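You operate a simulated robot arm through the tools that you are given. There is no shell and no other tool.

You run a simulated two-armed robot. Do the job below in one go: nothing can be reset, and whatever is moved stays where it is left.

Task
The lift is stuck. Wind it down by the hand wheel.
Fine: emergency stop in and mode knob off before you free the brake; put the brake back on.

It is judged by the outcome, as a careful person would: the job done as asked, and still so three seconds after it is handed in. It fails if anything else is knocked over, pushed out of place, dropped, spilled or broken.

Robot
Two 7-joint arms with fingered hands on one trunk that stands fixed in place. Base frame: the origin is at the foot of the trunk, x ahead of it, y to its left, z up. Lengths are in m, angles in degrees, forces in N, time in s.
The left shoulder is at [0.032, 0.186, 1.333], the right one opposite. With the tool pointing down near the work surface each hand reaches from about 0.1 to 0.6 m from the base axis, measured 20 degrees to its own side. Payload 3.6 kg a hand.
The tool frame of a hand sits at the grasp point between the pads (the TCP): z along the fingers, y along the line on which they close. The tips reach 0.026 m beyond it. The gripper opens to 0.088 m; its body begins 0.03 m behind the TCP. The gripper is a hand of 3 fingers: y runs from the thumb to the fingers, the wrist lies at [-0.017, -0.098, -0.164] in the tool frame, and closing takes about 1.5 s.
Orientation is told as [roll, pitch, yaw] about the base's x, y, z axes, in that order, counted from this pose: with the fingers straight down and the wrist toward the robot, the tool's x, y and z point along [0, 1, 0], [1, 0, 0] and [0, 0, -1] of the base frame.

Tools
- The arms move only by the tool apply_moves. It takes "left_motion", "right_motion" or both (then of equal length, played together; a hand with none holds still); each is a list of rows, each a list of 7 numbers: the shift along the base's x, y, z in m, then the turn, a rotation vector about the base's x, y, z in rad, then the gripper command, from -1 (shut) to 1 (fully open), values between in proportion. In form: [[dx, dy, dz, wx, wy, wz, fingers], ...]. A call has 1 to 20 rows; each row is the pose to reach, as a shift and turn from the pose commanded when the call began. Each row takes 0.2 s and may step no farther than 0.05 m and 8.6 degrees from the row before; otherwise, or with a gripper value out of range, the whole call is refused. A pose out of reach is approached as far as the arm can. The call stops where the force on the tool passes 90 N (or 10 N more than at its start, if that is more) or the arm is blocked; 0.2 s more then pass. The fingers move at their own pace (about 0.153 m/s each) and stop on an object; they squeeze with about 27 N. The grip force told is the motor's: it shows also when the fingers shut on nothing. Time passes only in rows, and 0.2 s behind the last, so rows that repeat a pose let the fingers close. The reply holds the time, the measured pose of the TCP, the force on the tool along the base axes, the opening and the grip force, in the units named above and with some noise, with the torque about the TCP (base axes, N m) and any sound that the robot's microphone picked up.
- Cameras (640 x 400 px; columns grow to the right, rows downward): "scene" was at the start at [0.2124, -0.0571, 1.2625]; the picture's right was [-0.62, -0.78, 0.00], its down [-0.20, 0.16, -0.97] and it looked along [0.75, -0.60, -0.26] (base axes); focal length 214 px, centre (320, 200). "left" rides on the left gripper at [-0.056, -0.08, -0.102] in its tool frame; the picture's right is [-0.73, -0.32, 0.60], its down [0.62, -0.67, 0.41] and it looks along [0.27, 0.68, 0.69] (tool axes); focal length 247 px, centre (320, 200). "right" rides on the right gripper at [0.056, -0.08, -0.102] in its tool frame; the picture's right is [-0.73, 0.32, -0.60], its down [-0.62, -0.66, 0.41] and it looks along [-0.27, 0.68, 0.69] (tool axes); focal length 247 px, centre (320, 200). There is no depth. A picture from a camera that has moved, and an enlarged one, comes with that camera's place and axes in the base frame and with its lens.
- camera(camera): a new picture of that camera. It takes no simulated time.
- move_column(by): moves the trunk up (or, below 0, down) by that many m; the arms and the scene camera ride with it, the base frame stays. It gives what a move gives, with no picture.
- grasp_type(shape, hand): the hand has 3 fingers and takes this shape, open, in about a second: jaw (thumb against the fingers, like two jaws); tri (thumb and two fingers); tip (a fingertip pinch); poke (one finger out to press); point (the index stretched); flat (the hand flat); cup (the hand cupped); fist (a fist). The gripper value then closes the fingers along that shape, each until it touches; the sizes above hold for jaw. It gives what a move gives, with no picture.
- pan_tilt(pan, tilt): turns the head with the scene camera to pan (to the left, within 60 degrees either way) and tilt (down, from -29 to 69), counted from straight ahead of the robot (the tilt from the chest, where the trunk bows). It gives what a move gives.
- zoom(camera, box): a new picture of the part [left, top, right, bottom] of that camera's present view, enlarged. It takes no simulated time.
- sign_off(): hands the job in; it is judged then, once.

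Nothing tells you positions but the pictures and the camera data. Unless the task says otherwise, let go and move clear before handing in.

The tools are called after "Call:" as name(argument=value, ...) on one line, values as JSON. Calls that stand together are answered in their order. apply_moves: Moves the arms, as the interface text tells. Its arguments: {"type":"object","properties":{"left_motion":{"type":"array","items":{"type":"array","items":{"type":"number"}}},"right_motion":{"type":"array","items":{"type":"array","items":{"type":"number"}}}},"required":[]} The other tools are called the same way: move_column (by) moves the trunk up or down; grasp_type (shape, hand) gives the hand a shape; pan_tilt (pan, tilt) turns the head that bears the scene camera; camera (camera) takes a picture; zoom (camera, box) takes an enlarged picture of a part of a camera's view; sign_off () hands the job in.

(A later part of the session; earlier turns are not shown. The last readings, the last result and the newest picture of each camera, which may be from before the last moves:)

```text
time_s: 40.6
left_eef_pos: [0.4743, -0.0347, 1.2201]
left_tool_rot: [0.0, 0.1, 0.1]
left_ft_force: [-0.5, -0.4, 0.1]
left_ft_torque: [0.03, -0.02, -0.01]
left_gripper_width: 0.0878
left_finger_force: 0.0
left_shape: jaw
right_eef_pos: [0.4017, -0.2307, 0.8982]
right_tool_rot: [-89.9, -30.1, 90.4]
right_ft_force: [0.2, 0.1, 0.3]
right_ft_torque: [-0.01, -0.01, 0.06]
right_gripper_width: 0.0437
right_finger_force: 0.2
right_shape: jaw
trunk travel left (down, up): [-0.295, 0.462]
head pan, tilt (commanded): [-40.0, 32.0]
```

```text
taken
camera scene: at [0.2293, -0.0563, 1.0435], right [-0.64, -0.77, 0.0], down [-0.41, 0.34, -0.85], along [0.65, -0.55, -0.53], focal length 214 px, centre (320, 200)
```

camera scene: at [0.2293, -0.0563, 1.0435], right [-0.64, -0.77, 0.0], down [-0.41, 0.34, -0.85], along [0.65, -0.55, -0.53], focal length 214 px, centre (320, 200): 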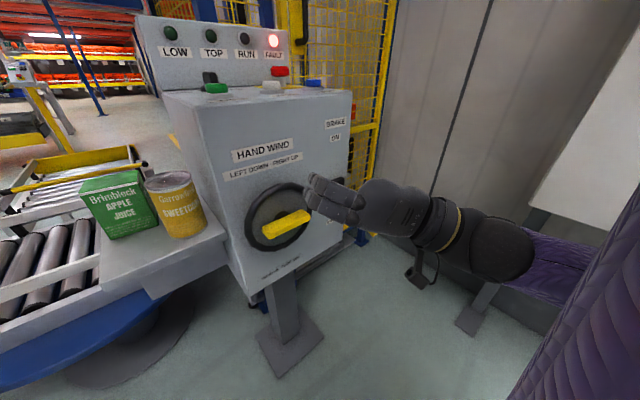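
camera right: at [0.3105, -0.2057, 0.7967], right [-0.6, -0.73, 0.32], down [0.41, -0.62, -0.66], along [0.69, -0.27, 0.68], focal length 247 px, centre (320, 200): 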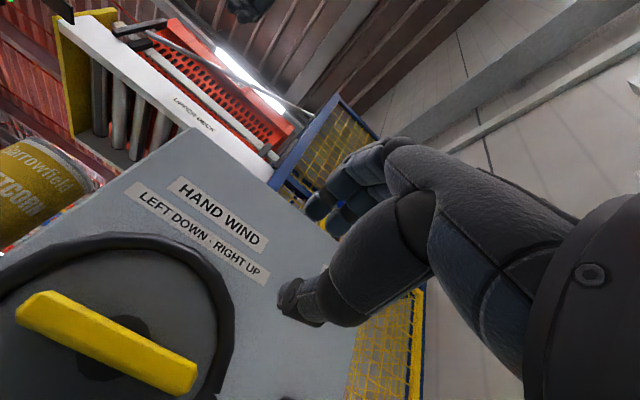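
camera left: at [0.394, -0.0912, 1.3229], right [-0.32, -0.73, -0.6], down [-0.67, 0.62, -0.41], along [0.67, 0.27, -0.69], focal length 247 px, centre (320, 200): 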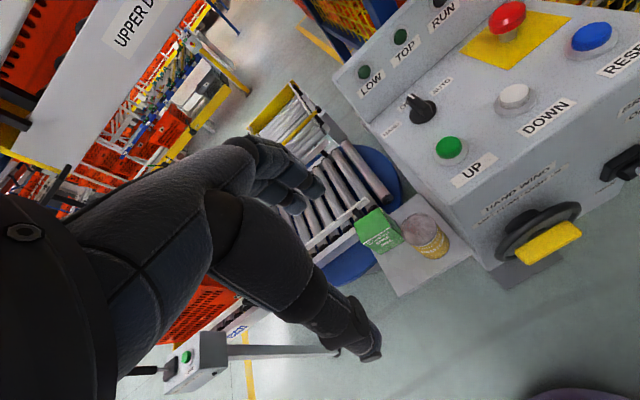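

That rolls freely. I'll continue the test further the same way.

Call:
apply_moves(right_motion=[[0, 0, 0, -0.14, 0, 0, 0], [0, 0, 0, -0.28, 0, 0, 0], [0, 0, 0, -0.42, 0, 0, 0], [0, 0, 0, -0.56, 0, 0, 0], [0, 0, 0, -0.7, 0, 0, 0], [0, 0, 0, -0.84, 0, 0, 0], [0, 0, 0, -0.98, 0, 0, 0], [0, 0, 0, -1.12, 0, 0, 0], [0, 0, 0, -1.26, 0, 0, 0], [0, 0, 0, -1.4, 0, 0, 0], [0, 0, 0, -1.54, 0, 0, 0], [0, 0, 0, -1.68, 0, 0, 0], [0, 0, 0, -1.82, 0, 0, 0], [0, 0, 0, -1.96, 0, 0, 0], [0, 0, 0, -2.0944, 0, 0, 0]])

Call:
camera(camera="scene")

```text
time_s: 43.8
left_eef_pos: [0.4747, -0.0351, 1.219]
left_tool_rot: [0.2, 0.0, 0.0]
left_ft_force: [1.1, -0.1, -0.5]
left_ft_torque: [-0.02, 0.0, -0.01]
left_gripper_width: 0.0877
left_finger_force: 0.2
left_shape: jaw
right_eef_pos: [0.4109, -0.2269, 0.8913]
right_tool_rot: [-2.8, 89.6, 177.1]
right_ft_force: [0.8, 0.2, 0.2]
right_ft_torque: [0.01, 0.01, -0.01]
right_gripper_width: 0.0438
right_finger_force: 0.0
right_shape: jaw
right hand out of reach, approached as far as the arm can: row 10, 11, 12, 13, 14, 15
trunk travel left (down, up): [-0.295, 0.462]
head pan, tilt (commanded): [-40.0, 32.0]
```

```text
taken
camera scene: at [0.2294, -0.0561, 1.0435], right [-0.64, -0.77, 0.0], down [-0.41, 0.34, -0.85], along [0.65, -0.55, -0.53], focal length 214 px, centre (320, 200)
```

scene: 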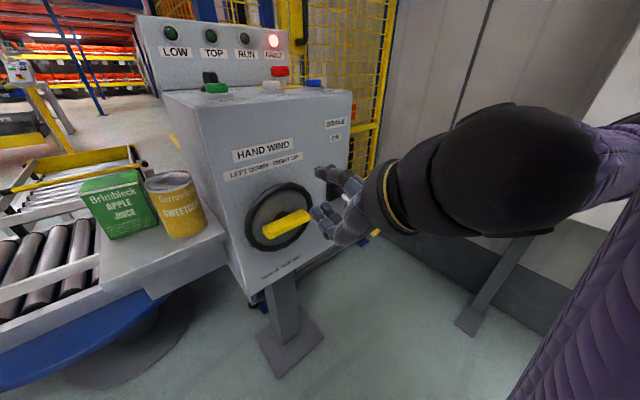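

A full half-turn (wrist below → right → above) works, and the bar is symmetric, so I can wind in 180° strokes. I'll roll back to the palm-down start in free air.

Call:
apply_moves(right_motion=[[0, 0, 0, 0.14, 0, 0, 0.36], [0, 0, 0, 0.28, 0, 0, 0.36], [0, 0, 0, 0.42, 0, 0, 0.36], [0, 0, 0, 0.56, 0, 0, 0.36], [0, 0, 0, 0.7, 0, 0, 0.36], [0, 0, 0, 0.84, 0, 0, 0.36], [0, 0, 0, 0.98, 0, 0, 0.36], [0, 0, 0, 1.12, 0, 0, 0.36], [0, 0, 0, 1.26, 0, 0, 0.36], [0, 0, 0, 1.4, 0, 0, 0.36], [0, 0, 0, 1.54, 0, 0, 0.36], [0, 0, 0, 1.68, 0, 0, 0.36], [0, 0, 0, 1.82, 0, 0, 0.36], [0, 0, 0, 1.96, 0, 0, 0.36], [0, 0, 0, 2.0944, 0, 0, 0.36]])

Call:
apply_moves(right_motion=[[0, 0, -0.005, 0.131, 0, 0, 0.36], [0, 0.005, -0.01, 0.262, 0, 0, 0.36], [0, 0.01, -0.02, 0.393, 0, 0, 0.36], [0, 0.015, -0.03, 0.524, 0, 0, 0.36], [0, 0.018, -0.04, 0.654, 0, 0, 0.36], [0, 0.018, -0.05, 0.785, 0, 0, 0.36], [0, 0.018, -0.06, 0.916, 0, 0, 0.36], [0, 0.018, -0.07, 1.0472, 0, 0, 0.36]])

Call:
camera(camera="scene")

Call:
camera(camera="right")

```text
time_s: 47.0
left_eef_pos: [0.4749, -0.0356, 1.2197]
left_tool_rot: [0.0, 0.0, 0.0]
left_ft_force: [0.7, -0.3, 0.6]
left_ft_torque: [-0.02, 0.01, 0.02]
left_gripper_width: 0.0875
left_finger_force: 0.0
left_shape: jaw
right_eef_pos: [0.4104, -0.2267, 0.8888]
right_tool_rot: [-90.1, -30.3, 90.5]
right_ft_force: [-0.1, 0.4, -0.1]
right_ft_torque: [-0.01, 0.02, -0.01]
right_gripper_width: 0.0593
right_finger_force: 0.1
right_shape: jaw
right hand out of reach, approached as far as the arm can: row 2
trunk travel left (down, up): [-0.295, 0.462]
head pan, tilt (commanded): [-40.0, 32.0]
```

```text
time_s: 48.8
left_eef_pos: [0.4749, -0.0343, 1.2195]
left_tool_rot: [0.0, 0.0, 0.0]
left_ft_force: [-1.3, 0.3, -0.1]
left_ft_torque: [0.01, -0.01, -0.03]
left_gripper_width: 0.0875
left_finger_force: 0.1
left_shape: jaw
right_eef_pos: [0.4102, -0.2102, 0.8183]
right_tool_rot: [143.5, -89.5, -143.3]
right_ft_force: [0.0, 0.4, 0.8]
right_ft_torque: [0.0, -0.01, 0.02]
right_gripper_width: 0.0593
right_finger_force: 0.1
right_shape: jaw
trunk travel left (down, up): [-0.295, 0.462]
head pan, tilt (commanded): [-40.0, 32.0]
```

```text
taken
camera scene: at [0.2294, -0.0561, 1.0435], right [-0.64, -0.77, 0.0], down [-0.41, 0.34, -0.85], along [0.65, -0.55, -0.53], focal length 214 px, centre (320, 200)
```

scene: 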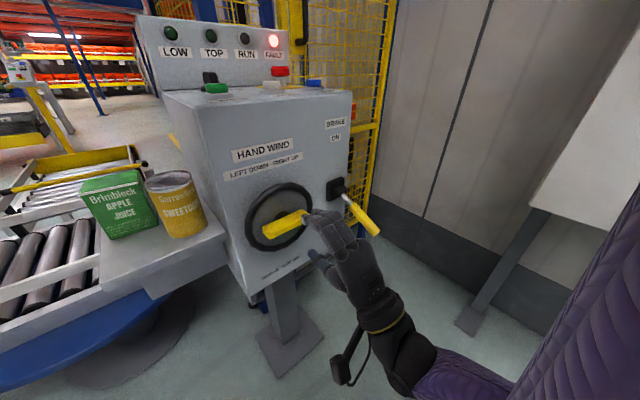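

```text
taken
camera right: at [0.3095, -0.1531, 0.738], right [-0.6, -0.74, 0.31], down [0.42, -0.62, -0.67], along [0.68, -0.27, 0.68], focal length 247 px, centre (320, 200)
```

right: 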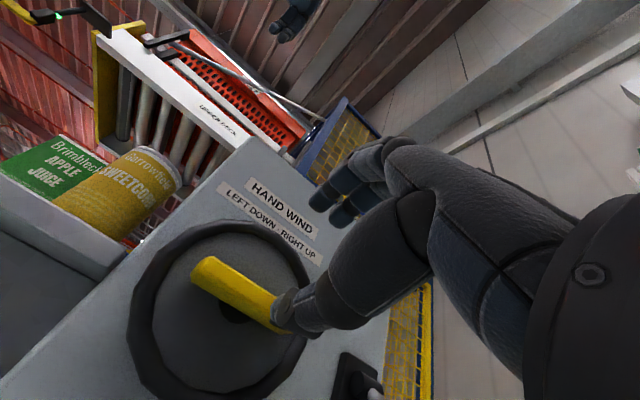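

Jaws are level with the bar and about 8 cm short of it. I'll lower 1.8 cm and move in to straddle the bar, thumb below, fingers above.

Call:
apply_moves(right_motion=[[0.0, 0.001, -0.018, 0, 0, 0, 0.36], [0.025, 0.001, -0.018, 0, 0, 0, 0.36], [0.045, 0.001, -0.018, 0, 0, 0, 0.36], [0.062, 0.001, -0.018, 0, 0, 0, 0.36], [0.074, 0.001, -0.018, 0, 0, 0, 0.36]])

Call:
zoom(camera="scene", box=[230, 160, 390, 280])

Call:
camera(camera="right")

Call:
zoom(camera="left", box=[460, 160, 640, 300])

```text
time_s: 50.0
left_eef_pos: [0.475, -0.0368, 1.2198]
left_tool_rot: [-0.1, -0.1, 0.0]
left_ft_force: [-0.7, 0.2, -0.4]
left_ft_torque: [-0.01, 0.03, -0.01]
left_gripper_width: 0.0876
left_finger_force: 0.0
left_shape: jaw
right_eef_pos: [0.4832, -0.209, 0.8024]
right_tool_rot: [149.9, -89.5, -149.9]
right_ft_force: [-0.3, 0.3, 0.0]
right_ft_torque: [-0.02, -0.01, 0.03]
right_gripper_width: 0.0595
right_finger_force: 0.0
right_shape: jaw
trunk travel left (down, up): [-0.295, 0.462]
head pan, tilt (commanded): [-40.0, 32.0]
```

```text
3.33 times, centred on (310, 220) of scene
camera zoom: at [0.2294, -0.0562, 1.0435], right [-0.64, -0.77, 0.0], down [-0.41, 0.34, -0.85], along [0.65, -0.55, -0.53], focal length 715 px, centre (353, 133)
```

zoom: 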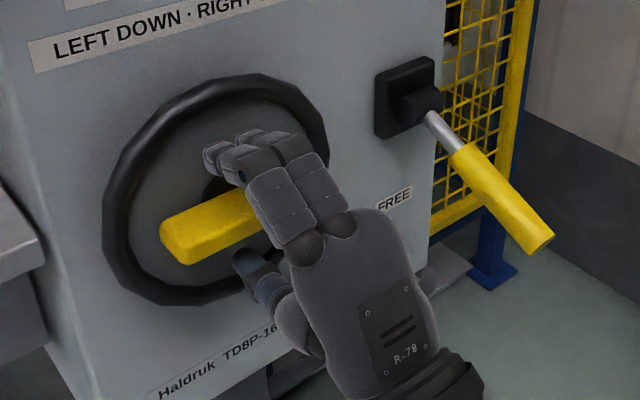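

```text
taken
camera right: at [0.3836, -0.1523, 0.7206], right [-0.6, -0.74, 0.31], down [0.42, -0.62, -0.66], along [0.68, -0.27, 0.68], focal length 247 px, centre (320, 200)
```

right: 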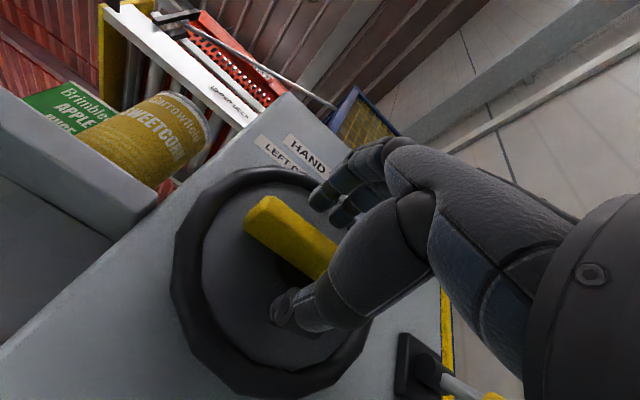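

```text
2.86 times, centred on (550, 230) of left
camera zoom: at [0.3941, -0.0913, 1.3228], right [-0.32, -0.73, -0.6], down [-0.67, 0.62, -0.41], along [0.67, 0.27, -0.69], focal length 706 px, centre (-337, 114)
```

zoom: 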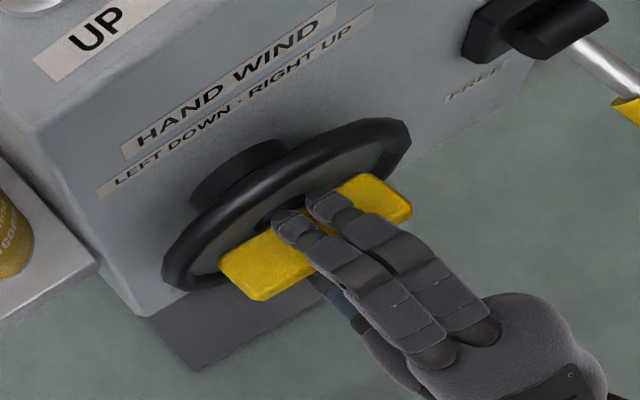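

The two fingers lie above and the thumb below the bar, centred on the hub. I'll close the grip.

Call:
apply_moves(right_motion=[[0, 0, 0, 0, 0, 0, -1], [0, 0, 0, 0, 0, 0, -1], [0, 0, 0, 0, 0, 0, -1], [0, 0, 0, 0, 0, 0, -1], [0, 0, 0, 0, 0, 0, -1], [0, 0, 0, 0, 0, 0, -1], [0, 0, 0, 0, 0, 0, -1]])

Call:
zoom(camera="scene", box=[230, 160, 390, 280])

Call:
zoom(camera="left", box=[460, 160, 640, 300])

```text
time_s: 51.6
left_eef_pos: [0.4743, -0.0345, 1.2206]
left_tool_rot: [0.0, 0.0, 0.0]
left_ft_force: [0.0, -0.3, -0.9]
left_ft_torque: [0.0, 0.01, -0.02]
left_gripper_width: 0.0876
left_finger_force: 0.0
left_shape: jaw
right_eef_pos: [0.4832, -0.2088, 0.8014]
right_tool_rot: [149.4, -89.5, -149.3]
right_ft_force: [2.6, -0.5, -1.3]
right_ft_torque: [-0.03, 0.03, 0.01]
right_gripper_width: 0.0103
right_finger_force: 27.6
right_shape: jaw
trunk travel left (down, up): [-0.295, 0.462]
head pan, tilt (commanded): [-40.0, 32.0]
```

```text
3.33 times, centred on (310, 220) of scene
camera zoom: at [0.2297, -0.0563, 1.0434], right [-0.64, -0.77, 0.0], down [-0.41, 0.34, -0.85], along [0.65, -0.55, -0.53], focal length 715 px, centre (353, 133)
```

zoom: 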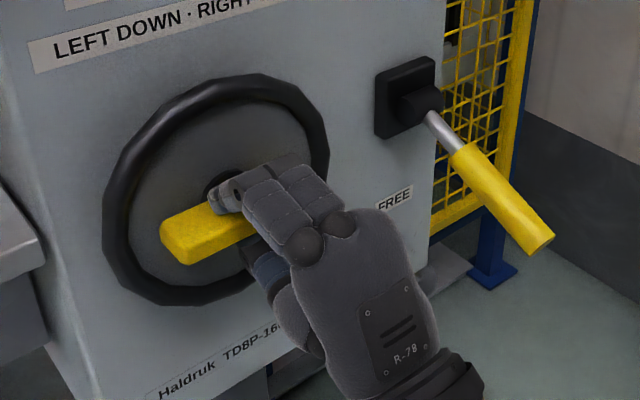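

```text
2.86 times, centred on (550, 230) of left
camera zoom: at [0.3945, -0.0913, 1.3227], right [-0.32, -0.73, -0.6], down [-0.67, 0.62, -0.41], along [0.67, 0.27, -0.69], focal length 706 px, centre (-337, 114)
```

zoom: 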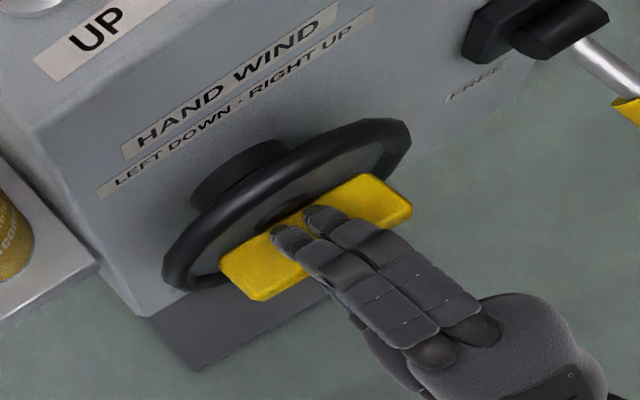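

Gripped firmly. I'll begin winding left (anticlockwise), slowly at first, watching torque and lamp state.

Call:
apply_moves(right_motion=[[0, 0, 0, -0.1, 0, 0, -1], [0, 0, 0, -0.2, 0, 0, -1], [0, 0, 0, -0.3, 0, 0, -1], [0, 0, 0, -0.4, 0, 0, -1], [0, 0, 0, -0.5, 0, 0, -1]])

Call:
camera(camera="scene")

Call:
zoom(camera="left", box=[460, 160, 640, 300])

```text
time_s: 52.8
left_eef_pos: [0.475, -0.0348, 1.2199]
left_tool_rot: [0.1, 0.0, 0.0]
left_ft_force: [0.7, 0.3, -0.5]
left_ft_torque: [-0.01, 0.01, 0.0]
left_gripper_width: 0.088
left_finger_force: 0.0
left_shape: jaw
right_eef_pos: [0.4834, -0.2089, 0.8027]
right_tool_rot: [-90.7, -61.5, 90.9]
right_ft_force: [0.1, -2.3, 3.1]
right_ft_torque: [0.26, -0.06, -0.03]
right_gripper_width: 0.0108
right_finger_force: 27.0
right_shape: jaw
trunk travel left (down, up): [-0.295, 0.462]
head pan, tilt (commanded): [-40.0, 32.0]
```

```text
taken
camera scene: at [0.2292, -0.0564, 1.0436], right [-0.64, -0.77, 0.0], down [-0.41, 0.34, -0.85], along [0.65, -0.54, -0.53], focal length 214 px, centre (320, 200)
```

scene: 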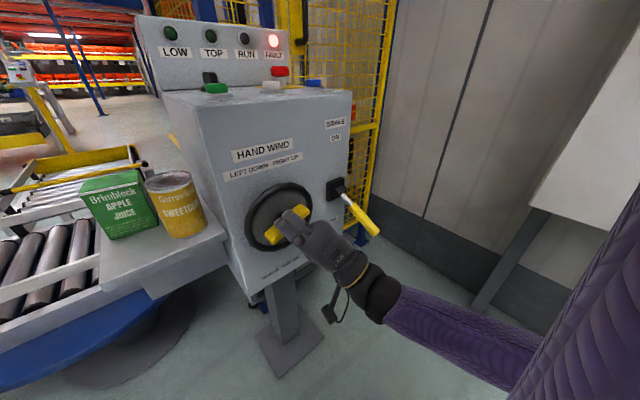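

```text
2.86 times, centred on (550, 230) of left
camera zoom: at [0.3938, -0.0915, 1.3229], right [-0.32, -0.73, -0.6], down [-0.67, 0.62, -0.41], along [0.68, 0.27, -0.69], focal length 706 px, centre (-337, 114)
```

zoom: 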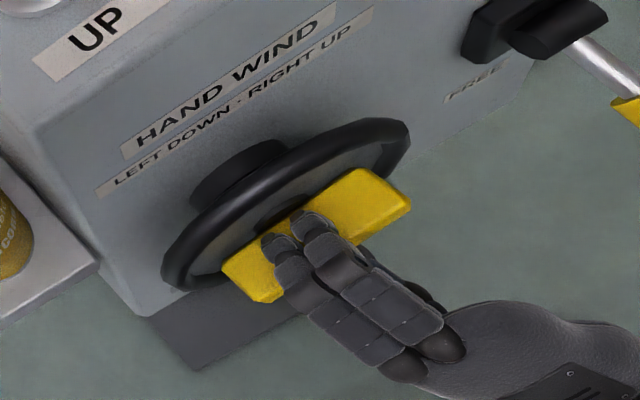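

The wheel turns easily (0.26 N·m). I'll continue the stroke.

Call:
apply_moves(right_motion=[[0, 0, 0, -0.13, 0, 0, -1], [0, 0, 0, -0.26, 0, 0, -1], [0, 0, 0, -0.39, 0, 0, -1], [0, 0, 0, -0.52, 0, 0, -1], [0, 0, 0, -0.65, 0, 0, -1], [0, 0, 0, -0.78, 0, 0, -1], [0, 0, 0, -0.91, 0, 0, -1], [0, 0, 0, -1.04, 0, 0, -1], [0, 0, 0, -1.17, 0, 0, -1], [0, 0, 0, -1.3, 0, 0, -1]])

Call:
camera(camera="scene")

Call:
zoom(camera="left", box=[460, 160, 640, 300])

```text
time_s: 55.0
left_eef_pos: [0.4744, -0.0352, 1.2194]
left_tool_rot: [0.0, 0.1, -0.1]
left_ft_force: [-0.1, 0.2, 0.1]
left_ft_torque: [-0.02, -0.01, -0.01]
left_gripper_width: 0.0877
left_finger_force: 0.1
left_shape: jaw
right_eef_pos: [0.4834, -0.21, 0.8004]
right_tool_rot: [-89.7, 13.1, 90.4]
right_ft_force: [5.1, 5.0, -4.7]
right_ft_torque: [0.29, 0.02, 0.14]
right_gripper_width: 0.0105
right_finger_force: 27.2
right_shape: jaw
trunk travel left (down, up): [-0.295, 0.462]
head pan, tilt (commanded): [-40.0, 32.0]
```

```text
taken
camera scene: at [0.2299, -0.056, 1.0434], right [-0.64, -0.77, 0.0], down [-0.41, 0.34, -0.85], along [0.65, -0.55, -0.53], focal length 214 px, centre (320, 200)
```

scene: 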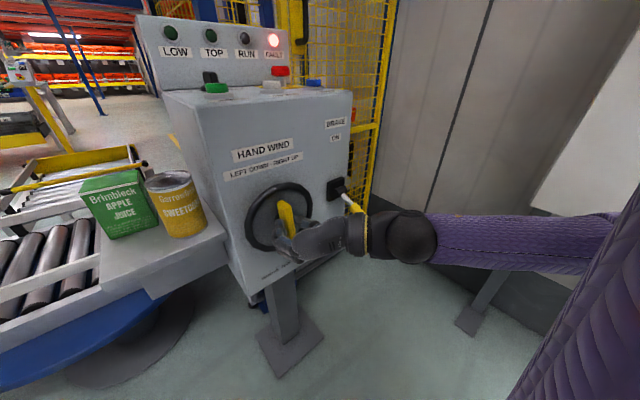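

```text
2.86 times, centred on (550, 230) of left
camera zoom: at [0.3947, -0.091, 1.3226], right [-0.32, -0.73, -0.6], down [-0.67, 0.62, -0.41], along [0.67, 0.27, -0.69], focal length 706 px, centre (-337, 114)
```

zoom: 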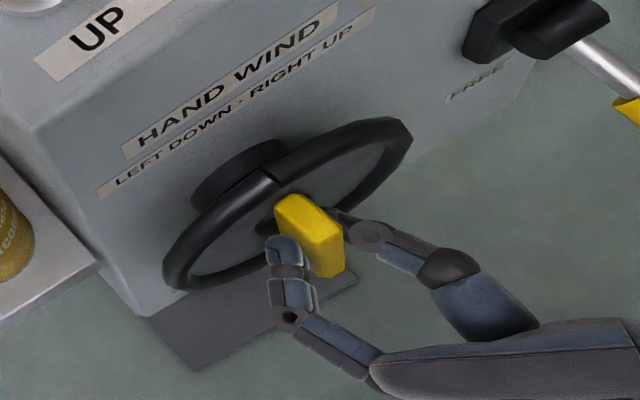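

About 103° done, still smooth. I'll complete the half-turn.

Call:
apply_moves(right_motion=[[0, 0, 0, -0.134, 0, 0, -1], [0, 0, 0, -0.268, 0, 0, -1], [0, 0, 0, -0.402, 0, 0, -1], [0, 0, 0, -0.536, 0, 0, -1], [0, 0, 0, -0.67, 0, 0, -1], [0, 0, 0, -0.804, 0, 0, -1], [0, 0, 0, -0.938, 0, 0, -1], [0, 0, 0, -1.072, 0, 0, -1], [0, 0, 0, -1.206, 0, 0, -1], [0, 0, 0, -1.34, 0, 0, -1]])

Call:
camera(camera="scene")

Call:
zoom(camera="left", box=[460, 160, 640, 300])

```text
time_s: 57.2
left_eef_pos: [0.4752, -0.0362, 1.219]
left_tool_rot: [0.0, 0.0, 0.0]
left_ft_force: [0.6, -0.5, -0.3]
left_ft_torque: [-0.01, -0.01, -0.03]
left_gripper_width: 0.0877
left_finger_force: 0.0
left_shape: jaw
right_eef_pos: [0.4836, -0.2097, 0.8016]
right_tool_rot: [-12.7, 89.4, 167.1]
right_ft_force: [-4.7, -1.3, -12.6]
right_ft_torque: [0.29, 0.34, -0.06]
right_gripper_width: 0.0115
right_finger_force: 27.1
right_shape: jaw
trunk travel left (down, up): [-0.295, 0.462]
head pan, tilt (commanded): [-40.0, 32.0]
```

```text
taken
camera scene: at [0.2296, -0.0568, 1.0434], right [-0.64, -0.77, 0.0], down [-0.41, 0.34, -0.85], along [0.65, -0.54, -0.53], focal length 214 px, centre (320, 200)
```

scene: 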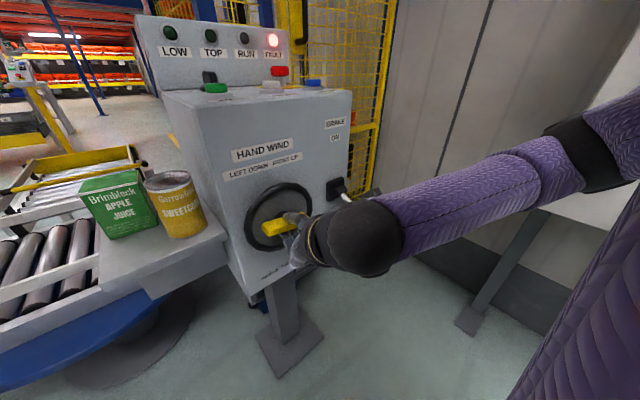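

```text
2.86 times, centred on (550, 230) of left
camera zoom: at [0.3944, -0.0921, 1.3226], right [-0.32, -0.73, -0.6], down [-0.67, 0.62, -0.41], along [0.67, 0.27, -0.69], focal length 706 px, centre (-337, 114)
```

zoom: 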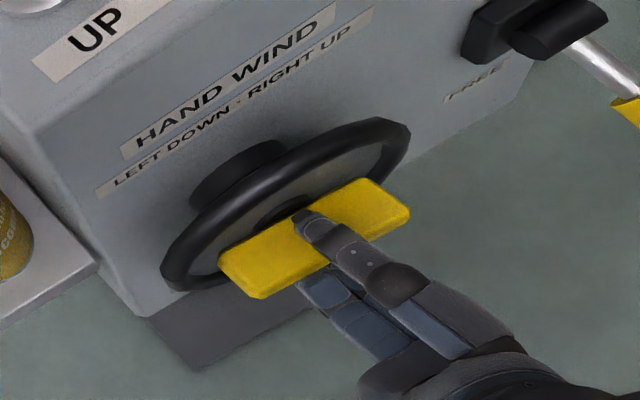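

One half-turn is done with the wheel following. I'll check the cage for how the carriage responds.

Call:
pan_tilt(pan=-38, tilt=5)

Call:
camera(camera="scene")

Call:
zoom(camera="scene", box=[220, 60, 420, 260])

```text
time_s: 58.1
left_eef_pos: [0.4744, -0.0356, 1.2207]
left_tool_rot: [-0.1, 0.2, 0.0]
left_ft_force: [0.5, 0.5, 0.6]
left_ft_torque: [-0.02, -0.01, 0.02]
left_gripper_width: 0.0877
left_finger_force: 0.0
left_shape: jaw
right_eef_pos: [0.4847, -0.2076, 0.8024]
right_tool_rot: [-34.4, 89.4, 145.4]
right_ft_force: [-6.7, -4.6, -12.3]
right_ft_torque: [0.29, 0.36, -0.13]
right_gripper_width: 0.0114
right_finger_force: 27.5
right_shape: jaw
trunk travel left (down, up): [-0.295, 0.462]
head pan, tilt (commanded): [-38.0, 5.0]
```

```text
taken
camera scene: at [0.2334, -0.0561, 1.0869], right [-0.62, -0.79, 0.0], down [-0.07, 0.06, -1.0], along [0.78, -0.61, -0.09], focal length 214 px, centre (320, 200)
```

scene: 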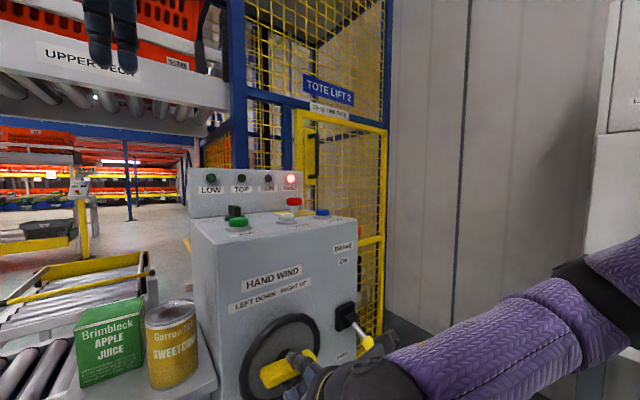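

```text
2.00 times, centred on (320, 160) of scene
camera zoom: at [0.2334, -0.0561, 1.0869], right [-0.62, -0.79, 0.0], down [-0.07, 0.06, -1.0], along [0.78, -0.61, -0.09], focal length 429 px, centre (320, 280)
```

zoom: 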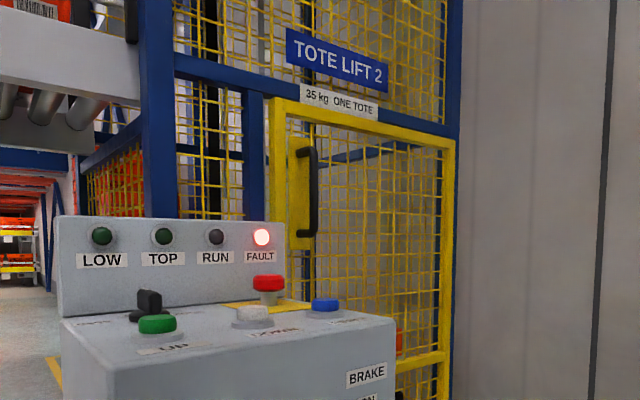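

The tote in the cage sits noticeably lower than before (about 5–6 cm per half-turn), so the direction is right. LOW is not lit yet; I'll release, draw back, roll the hand back in free air for another stroke.

Call:
apply_moves(right_motion=[[0, 0, 0, 0, 0, 0, 0.36], [0, 0, 0, 0, 0, 0, 0.36], [-0.02, 0, 0, 0, 0, 0, 0.36], [-0.04, 0, 0, 0, 0, 0, 0.36], [-0.055, 0, 0, 0, 0, 0, 0.36], [-0.055, 0, 0, 0.1428, 0, 0, 0.36], [-0.055, 0, 0, 0.2856, 0, 0, 0.36], [-0.055, 0, 0, 0.4284, 0, 0, 0.36], [-0.055, 0, 0, 0.5712, 0, 0, 0.36], [-0.055, 0, 0, 0.714, 0, 0, 0.36], [-0.055, 0, 0, 0.8568, 0, 0, 0.36], [-0.055, 0, 0, 0.9996, 0, 0, 0.36], [-0.055, 0, 0, 1.1424, 0, 0, 0.36], [-0.055, 0, 0, 1.2852, 0, 0, 0.36], [-0.055, 0, 0, 1.428, 0, 0, 0.36], [-0.055, 0, 0, 1.5708, 0, 0, 0.36], [-0.055, 0, 0, 1.7136, 0, 0, 0.36], [-0.055, 0, 0, 1.8564, 0, 0, 0.36], [-0.055, 0, 0, 1.9992, 0, 0, 0.36], [-0.055, 0, 0, 2.142, 0, 0, 0.36]])

Call:
camera(camera="scene")

Call:
zoom(camera="left", box=[460, 160, 640, 300])

```text
time_s: 62.3
left_eef_pos: [0.4738, -0.0361, 1.2202]
left_tool_rot: [0.0, 0.0, 0.1]
left_ft_force: [0.7, 0.2, 0.2]
left_ft_torque: [-0.04, -0.04, 0.01]
left_gripper_width: 0.0877
left_finger_force: 0.2
left_shape: jaw
right_eef_pos: [0.429, -0.2079, 0.8002]
right_tool_rot: [-90.1, -33.1, 90.5]
right_ft_force: [0.0, -0.5, -0.3]
right_ft_torque: [0.02, 0.02, -0.02]
right_gripper_width: 0.0595
right_finger_force: 0.0
right_shape: jaw
trunk travel left (down, up): [-0.295, 0.462]
head pan, tilt (commanded): [-38.0, 5.0]
```

```text
taken
camera scene: at [0.2331, -0.0551, 1.0871], right [-0.62, -0.79, 0.0], down [-0.07, 0.05, -1.0], along [0.79, -0.61, -0.09], focal length 214 px, centre (320, 200)
```

scene: 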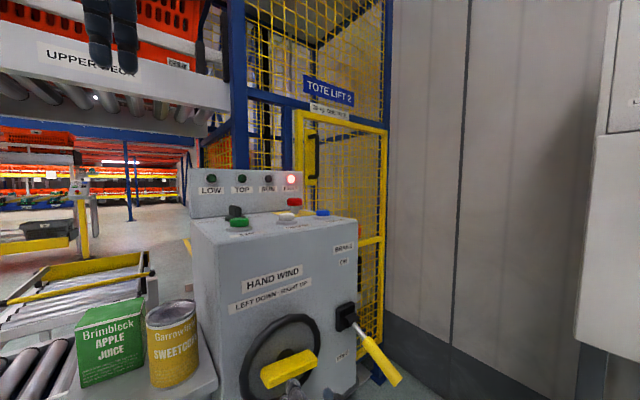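

```text
2.86 times, centred on (550, 230) of left
camera zoom: at [0.394, -0.0912, 1.3229], right [-0.32, -0.73, -0.6], down [-0.67, 0.62, -0.41], along [0.67, 0.27, -0.69], focal length 706 px, centre (-337, 114)
```

zoom: 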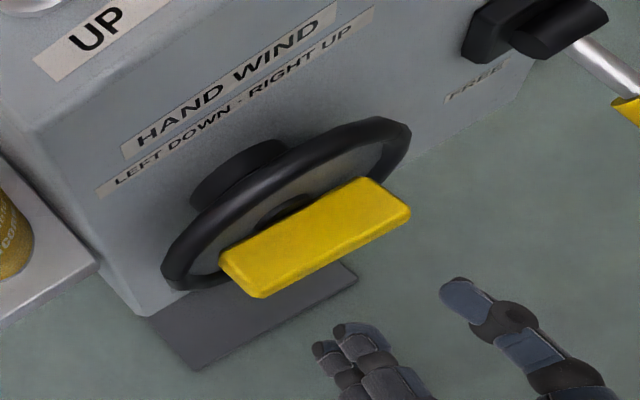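

The bar stayed where I left it. I'll finish rolling back, move in and grip again.

Call:
apply_moves(right_motion=[[0, 0, 0, 0.1428, 0, 0, 0.36], [0, 0, 0, 0.2856, 0, 0, 0.36], [0, 0, 0, 0.4284, 0, 0, 0.36], [0, 0, 0, 0.5712, 0, 0, 0.36], [0, 0, 0, 0.714, 0, 0, 0.36], [0, 0, 0, 0.8568, 0, 0, 0.36], [0, 0, 0.001, 0.9956, 0, 0, 0.36], [0.02, -0.001, 0.001, 0.9956, 0, 0, 0.36], [0.038, -0.001, 0.001, 0.9956, 0, 0, 0.36], [0.055, -0.001, 0.001, 0.9956, 0, 0, 0.36]])

Call:
zoom(camera="left", box=[460, 160, 640, 300])

Call:
camera(camera="right")

```text
time_s: 64.5
left_eef_pos: [0.4743, -0.035, 1.2187]
left_tool_rot: [0.0, 0.1, 0.0]
left_ft_force: [-1.1, -0.3, 0.3]
left_ft_torque: [0.02, 0.02, 0.04]
left_gripper_width: 0.0877
left_finger_force: 0.1
left_shape: jaw
right_eef_pos: [0.4826, -0.2088, 0.8021]
right_tool_rot: [159.7, -89.7, -159.7]
right_ft_force: [0.0, -1.0, 0.0]
right_ft_torque: [0.0, 0.01, -0.01]
right_gripper_width: 0.0594
right_finger_force: 0.0
right_shape: jaw
trunk travel left (down, up): [-0.295, 0.462]
head pan, tilt (commanded): [-38.0, 5.0]
```

```text
2.86 times, centred on (550, 230) of left
camera zoom: at [0.3942, -0.0912, 1.3228], right [-0.32, -0.73, -0.6], down [-0.67, 0.62, -0.41], along [0.67, 0.27, -0.69], focal length 706 px, centre (-337, 114)
```

zoom: 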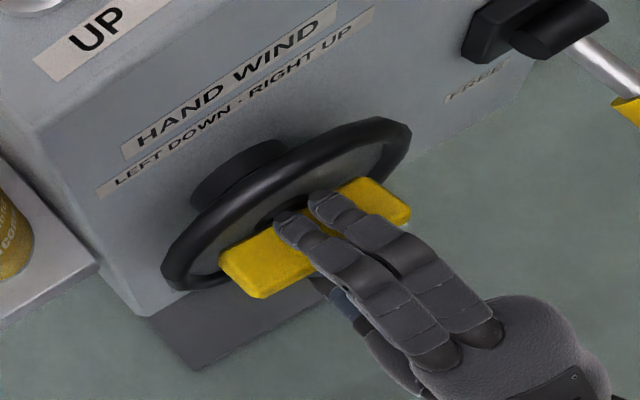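

```text
taken
camera right: at [0.3824, -0.1525, 0.7211], right [-0.6, -0.74, 0.31], down [0.42, -0.62, -0.66], along [0.68, -0.27, 0.68], focal length 247 px, centre (320, 200)
```

right: 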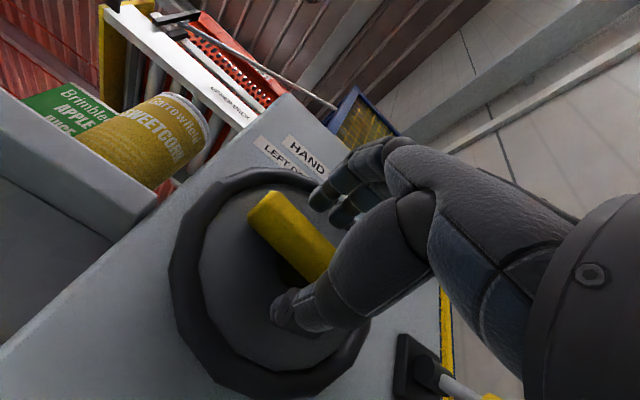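

Aligned as before. I'll grip and wind the next stroke.

Call:
apply_moves(right_motion=[[0, 0, 0, 0, 0, 0, -1], [0, 0, 0, 0, 0, 0, -1], [0, 0, 0, 0, 0, 0, -1], [0, 0, 0, 0, 0, 0, -1], [0, 0, 0, 0, 0, 0, -1], [0, 0, 0, 0, 0, 0, -1], [0, 0, 0, -0.13, 0, 0, -1], [0, 0, 0, -0.26, 0, 0, -1], [0, 0, 0, -0.39, 0, 0, -1], [0, 0, 0, -0.52, 0, 0, -1], [0, 0, 0, -0.65, 0, 0, -1], [0, 0, 0, -0.78, 0, 0, -1], [0, 0, 0, -0.91, 0, 0, -1], [0, 0, 0, -1.04, 0, 0, -1], [0, 0, 0, -1.17, 0, 0, -1], [0, 0, 0, -1.3, 0, 0, -1], [0, 0, 0, -1.43, 0, 0, -1], [0, 0, 0, -1.56, 0, 0, -1]])

Call:
camera(camera="scene")

Call:
zoom(camera="left", box=[460, 160, 640, 300])

```text
time_s: 68.3
left_eef_pos: [0.4744, -0.0338, 1.22]
left_tool_rot: [0.0, 0.0, 0.0]
left_ft_force: [-0.2, -0.1, 0.3]
left_ft_torque: [-0.02, -0.02, -0.01]
left_gripper_width: 0.0876
left_finger_force: 0.1
left_shape: jaw
right_eef_pos: [0.4824, -0.207, 0.8005]
right_tool_rot: [-89.8, -0.6, 90.6]
right_ft_force: [-8.5, 13.1, -10.3]
right_ft_torque: [0.27, 0.26, 0.36]
right_gripper_width: 0.009
right_finger_force: 27.2
right_shape: jaw
trunk travel left (down, up): [-0.295, 0.462]
head pan, tilt (commanded): [-38.0, 5.0]
```

```text
taken
camera scene: at [0.2329, -0.0544, 1.0871], right [-0.62, -0.79, 0.0], down [-0.07, 0.05, -1.0], along [0.79, -0.61, -0.09], focal length 214 px, centre (320, 200)
```

scene: 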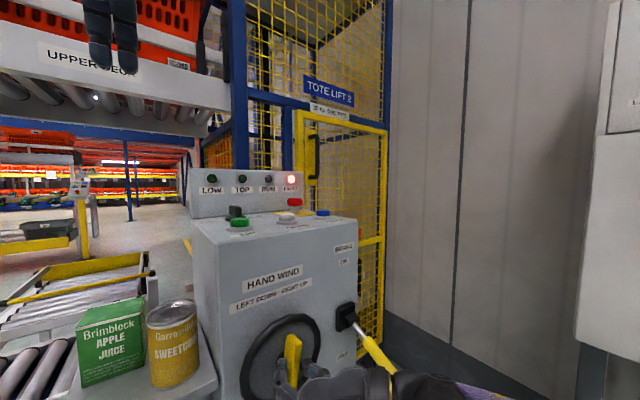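

```text
2.86 times, centred on (550, 230) of left
camera zoom: at [0.3938, -0.0902, 1.3229], right [-0.32, -0.74, -0.6], down [-0.67, 0.62, -0.41], along [0.68, 0.27, -0.69], focal length 706 px, centre (-337, 114)
```

zoom: 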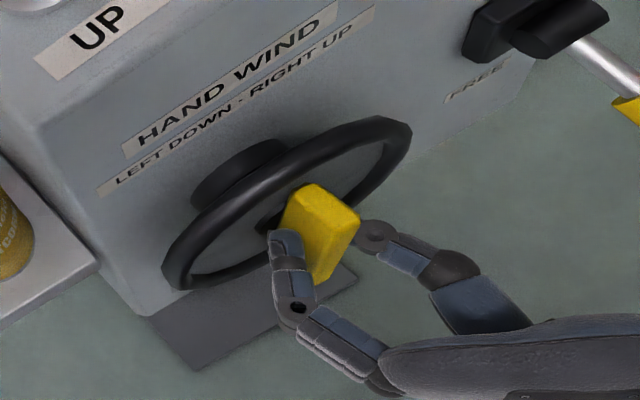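

Stroke continues, torque still low; LOW not lit yet. I'll finish this half-turn.

Call:
apply_moves(right_motion=[[0, 0, 0, -0.1317, 0, 0, -1], [0, 0, 0, -0.2634, 0, 0, -1], [0, 0, 0, -0.395, 0, 0, -1], [0, 0, 0, -0.5267, 0, 0, -1], [0, 0, 0, -0.6584, 0, 0, -1], [0, 0, 0, -0.79, 0, 0, -1], [0, 0, 0, -0.9217, 0, 0, -1], [0, 0, 0, -1.0534, 0, 0, -1], [0, 0, 0, -1.185, 0, 0, -1], [0, 0, 0, -1.3167, 0, 0, -1], [0, 0, 0, -1.4484, 0, 0, -1], [0, 0, 0, -1.58, 0, 0, -1]])

Call:
camera(camera="scene")

Call:
zoom(camera="left", box=[460, 160, 640, 300])

```text
time_s: 70.9
left_eef_pos: [0.4756, -0.0368, 1.219]
left_tool_rot: [0.2, 0.1, 0.0]
left_ft_force: [-0.8, -0.5, 0.3]
left_ft_torque: [-0.03, -0.03, 0.0]
left_gripper_width: 0.0878
left_finger_force: 0.0
left_shape: jaw
right_eef_pos: [0.4837, -0.2101, 0.8002]
right_tool_rot: [-0.3, 89.2, 179.3]
right_ft_force: [-6.3, -4.6, -18.8]
right_ft_torque: [0.28, 0.53, -0.13]
right_gripper_width: 0.009
right_finger_force: 27.1
right_shape: jaw
trunk travel left (down, up): [-0.295, 0.462]
head pan, tilt (commanded): [-38.0, 5.0]
```

```text
taken
camera scene: at [0.2338, -0.0563, 1.0868], right [-0.62, -0.79, 0.0], down [-0.07, 0.05, -1.0], along [0.78, -0.61, -0.09], focal length 214 px, centre (320, 200)
```

scene: 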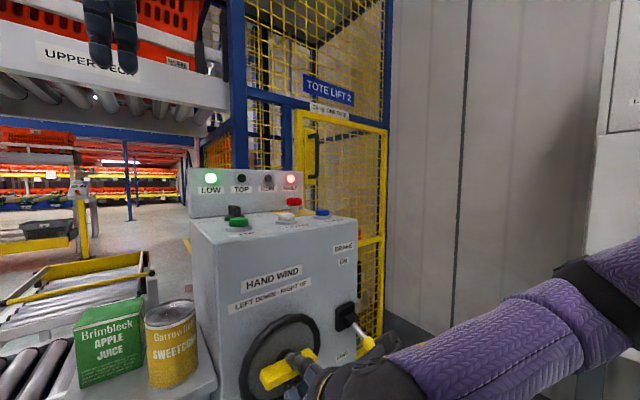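

```text
2.86 times, centred on (550, 230) of left
camera zoom: at [0.3949, -0.0926, 1.3224], right [-0.32, -0.73, -0.6], down [-0.67, 0.62, -0.41], along [0.67, 0.27, -0.69], focal length 706 px, centre (-337, 114)
```

zoom: 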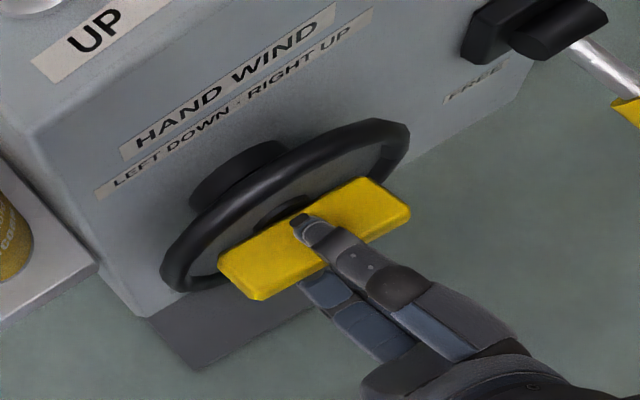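

The LOW lamp is now lit, so the lift is down. I'll confirm with a close look before letting go of the wheel.

Call:
zoom(camera="scene", box=[170, 150, 400, 260])

Call:
apply_moves(right_motion=[[0, 0, 0, 0, 0, 0, 0.36], [0, 0, 0, 0, 0, 0, 0.36], [-0.02, 0, 0, 0, 0, 0, 0.36], [-0.04, 0, 0, 0, 0, 0, 0.36], [-0.06, 0, 0, 0, 0, 0, 0.36]])

Call:
zoom(camera="scene", box=[170, 150, 400, 260])

Call:
zoom(camera="left", box=[460, 160, 640, 300])

```text
2.78 times, centred on (285, 205) of scene
camera zoom: at [0.2338, -0.0563, 1.0868], right [-0.62, -0.79, 0.0], down [-0.07, 0.05, -1.0], along [0.78, -0.61, -0.09], focal length 597 px, centre (417, 186)
```

zoom: 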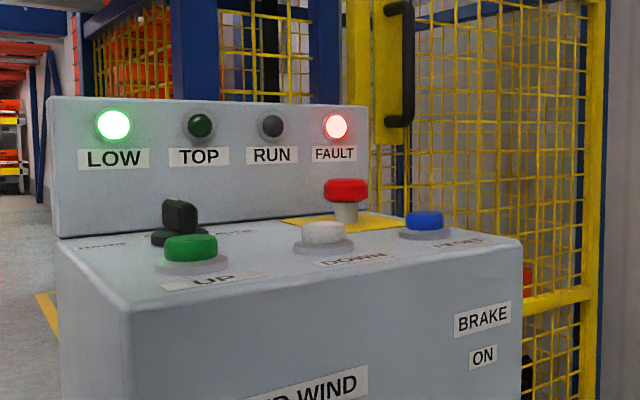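

```text
time_s: 72.1
left_eef_pos: [0.4742, -0.0349, 1.22]
left_tool_rot: [0.0, -0.1, 0.0]
left_ft_force: [0.2, -0.3, -0.4]
left_ft_torque: [0.01, -0.03, 0.0]
left_gripper_width: 0.0877
left_finger_force: 0.1
left_shape: jaw
right_eef_pos: [0.4233, -0.2109, 0.8035]
right_tool_rot: [-33.0, 89.7, 146.8]
right_ft_force: [-0.4, 0.1, 0.4]
right_ft_torque: [0.0, 0.02, -0.03]
right_gripper_width: 0.0592
right_finger_force: 0.0
right_shape: jaw
trunk travel left (down, up): [-0.295, 0.462]
head pan, tilt (commanded): [-38.0, 5.0]
```

```text
2.78 times, centred on (285, 205) of scene
camera zoom: at [0.2328, -0.0551, 1.0872], right [-0.62, -0.79, 0.0], down [-0.07, 0.05, -1.0], along [0.79, -0.61, -0.09], focal length 597 px, centre (417, 186)
```

zoom: 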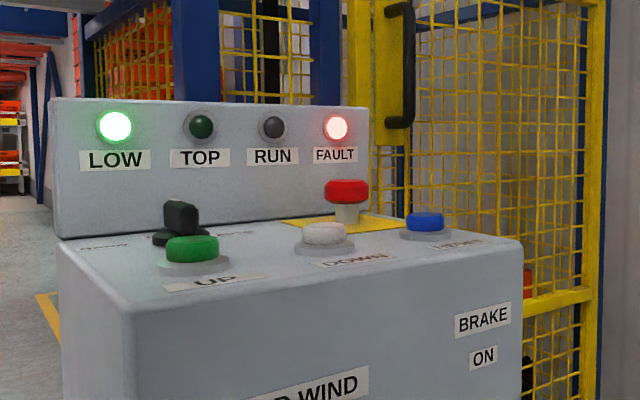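

```text
2.86 times, centred on (550, 230) of left
camera zoom: at [0.3936, -0.0912, 1.3231], right [-0.32, -0.73, -0.6], down [-0.67, 0.62, -0.41], along [0.68, 0.27, -0.69], focal length 706 px, centre (-337, 114)
```

zoom: 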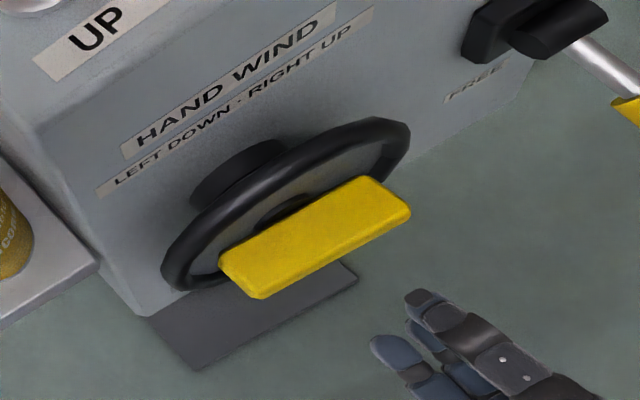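

LOW stays lit with the wheel let go. Now the brake must go back ON; the lever's tip is at about [0.423, -0.372, 0.740], sloping up to its pivot near [0.54, -0.372, 0.80]. I'll roll the right hand so the jaws close sideways and back off a little.

Call:
apply_moves(right_motion=[[0, 0, 0, 0.1428, 0, 0, 0.36], [0, -0.005, 0, 0.2856, 0, 0, 0.36], [0, -0.01, 0.005, 0.4284, 0, 0, 0.36], [0, -0.015, 0.01, 0.5712, 0, 0, 0.36], [-0.005, -0.02, 0.015, 0.714, 0, 0, 0.36], [-0.01, -0.03, 0.02, 0.8568, 0, 0, 0.36], [-0.02, -0.04, 0.025, 0.9996, 0, 0, 0.36], [-0.03, -0.05, 0.03, 1.1424, 0, 0, 0.36], [-0.04, -0.06, 0.035, 1.2852, 0, 0, 0.36], [-0.055, -0.07, 0.04, 1.428, 0, 0, 0.36], [-0.065, -0.08, 0.045, 1.5708, 0, 0, 0.36]])

Call:
camera(camera="scene")

```text
time_s: 74.5
left_eef_pos: [0.4744, -0.0357, 1.2197]
left_tool_rot: [0.0, 0.0, -0.1]
left_ft_force: [-0.3, -0.3, 0.2]
left_ft_torque: [0.03, -0.02, 0.0]
left_gripper_width: 0.0877
left_finger_force: 0.1
left_shape: jaw
right_eef_pos: [0.3574, -0.2893, 0.8469]
right_tool_rot: [-89.7, -0.3, 90.4]
right_ft_force: [-0.4, -0.4, -0.9]
right_ft_torque: [0.03, 0.0, -0.01]
right_gripper_width: 0.0594
right_finger_force: 0.0
right_shape: jaw
trunk travel left (down, up): [-0.295, 0.462]
head pan, tilt (commanded): [-38.0, 5.0]
```

```text
taken
camera scene: at [0.233, -0.0552, 1.0871], right [-0.62, -0.79, 0.0], down [-0.07, 0.05, -1.0], along [0.79, -0.61, -0.09], focal length 214 px, centre (320, 200)
```

scene: 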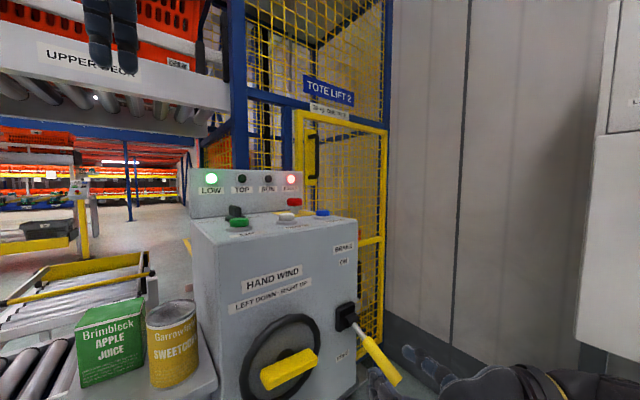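

Clear of everything. I'll lower the trunk 0.15 m so the right arm can come at the lever from slightly below.

Call:
move_column(by=-0.15)

Call:
pan_tilt(pan=-45, tilt=22)

Call:
camera(camera="scene")

Call:
camera(camera="right")

Call:
camera(camera="left")

```text
time_s: 76.3
left_eef_pos: [0.4735, -0.0354, 1.0701]
left_tool_rot: [0.0, 0.1, 0.0]
left_ft_force: [-1.0, 0.1, -0.2]
left_ft_torque: [-0.01, -0.01, -0.02]
left_gripper_width: 0.0877
left_finger_force: 0.1
left_shape: jaw
right_eef_pos: [0.3595, -0.2903, 0.698]
right_tool_rot: [-90.0, -0.2, 90.4]
right_ft_force: [-0.9, -0.6, -0.7]
right_ft_torque: [-0.01, 0.01, 0.01]
right_gripper_width: 0.0593
right_finger_force: 0.1
right_shape: jaw
trunk travel left (down, up): [-0.145, 0.612]
head pan, tilt (commanded): [-38.0, 5.0]
```

```text
time_s: 77.1
left_eef_pos: [0.4752, -0.0342, 1.0686]
left_tool_rot: [0.0, 0.0, 0.0]
left_ft_force: [0.1, -0.3, -0.8]
left_ft_torque: [0.03, -0.03, -0.01]
left_gripper_width: 0.0876
left_finger_force: 0.0
left_shape: jaw
right_eef_pos: [0.3594, -0.2891, 0.6967]
right_tool_rot: [-89.8, -0.3, 90.5]
right_ft_force: [0.7, 0.3, 0.3]
right_ft_torque: [0.01, -0.02, 0.02]
right_gripper_width: 0.0597
right_finger_force: 0.0
right_shape: jaw
trunk travel left (down, up): [-0.145, 0.612]
head pan, tilt (commanded): [-45.0, 22.0]
```

```text
taken
camera scene: at [0.2552, -0.0643, 0.8952], right [-0.71, -0.71, 0.0], down [-0.26, 0.26, -0.93], along [0.66, -0.66, -0.37], focal length 214 px, centre (320, 200)
```

scene: 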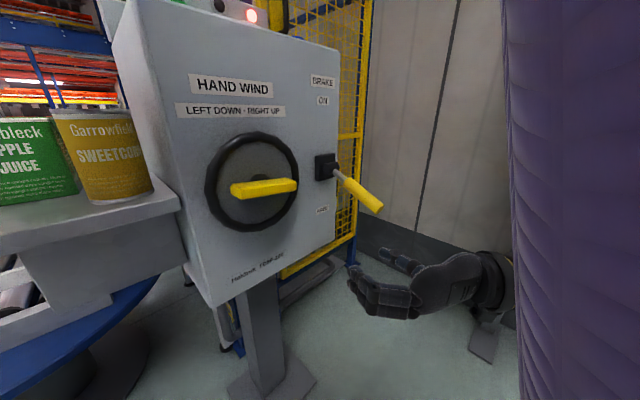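

```text
taken
camera right: at [0.2588, -0.3696, 0.6401], right [-0.6, 0.31, 0.74], down [0.42, -0.66, 0.62], along [0.68, 0.68, 0.27], focal length 247 px, centre (320, 200)
```

right: 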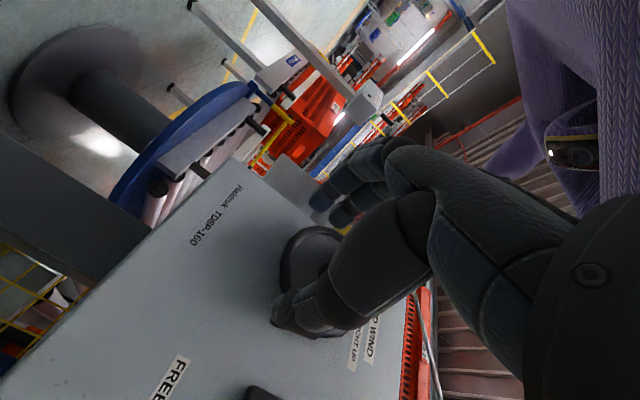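

```text
taken
camera left: at [0.394, -0.0912, 1.1729], right [-0.32, -0.73, -0.6], down [-0.67, 0.62, -0.41], along [0.67, 0.27, -0.69], focal length 247 px, centre (320, 200)
```

left: 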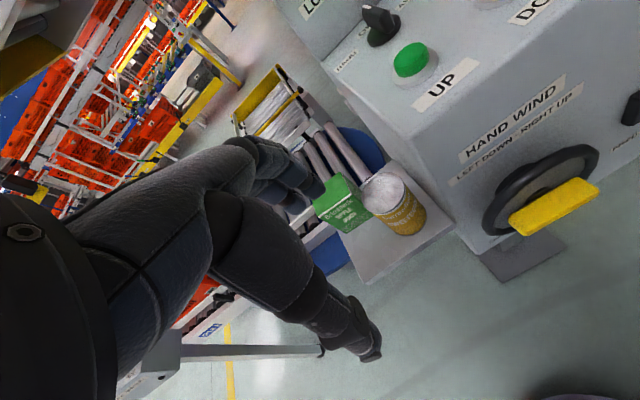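

I'll zoom to measure the lever from this new viewpoint.

Call:
zoom(camera="scene", box=[300, 140, 400, 220])

Call:
zoom(camera="scene", box=[300, 140, 520, 340])

```text
5.00 times, centred on (350, 180) of scene
camera zoom: at [0.2552, -0.0643, 0.8952], right [-0.71, -0.71, 0.0], down [-0.26, 0.26, -0.93], along [0.66, -0.66, -0.37], focal length 1072 px, centre (170, 300)
```

zoom: 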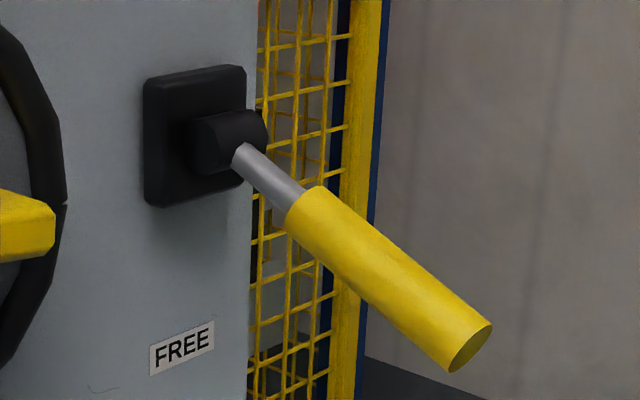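

```text
2.00 times, centred on (410, 240) of scene
camera zoom: at [0.2552, -0.0643, 0.8952], right [-0.71, -0.71, 0.0], down [-0.26, 0.26, -0.93], along [0.66, -0.66, -0.37], focal length 429 px, centre (140, 120)
```

zoom: 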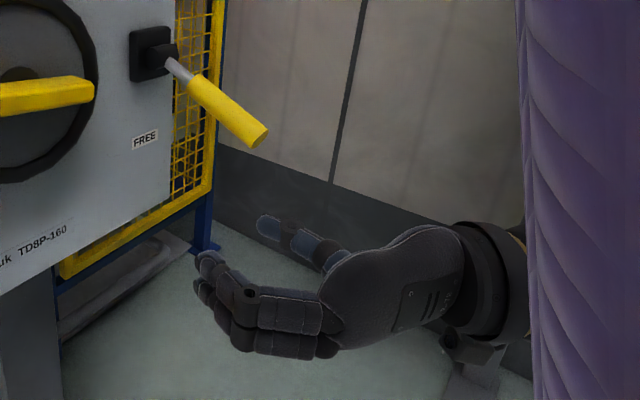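

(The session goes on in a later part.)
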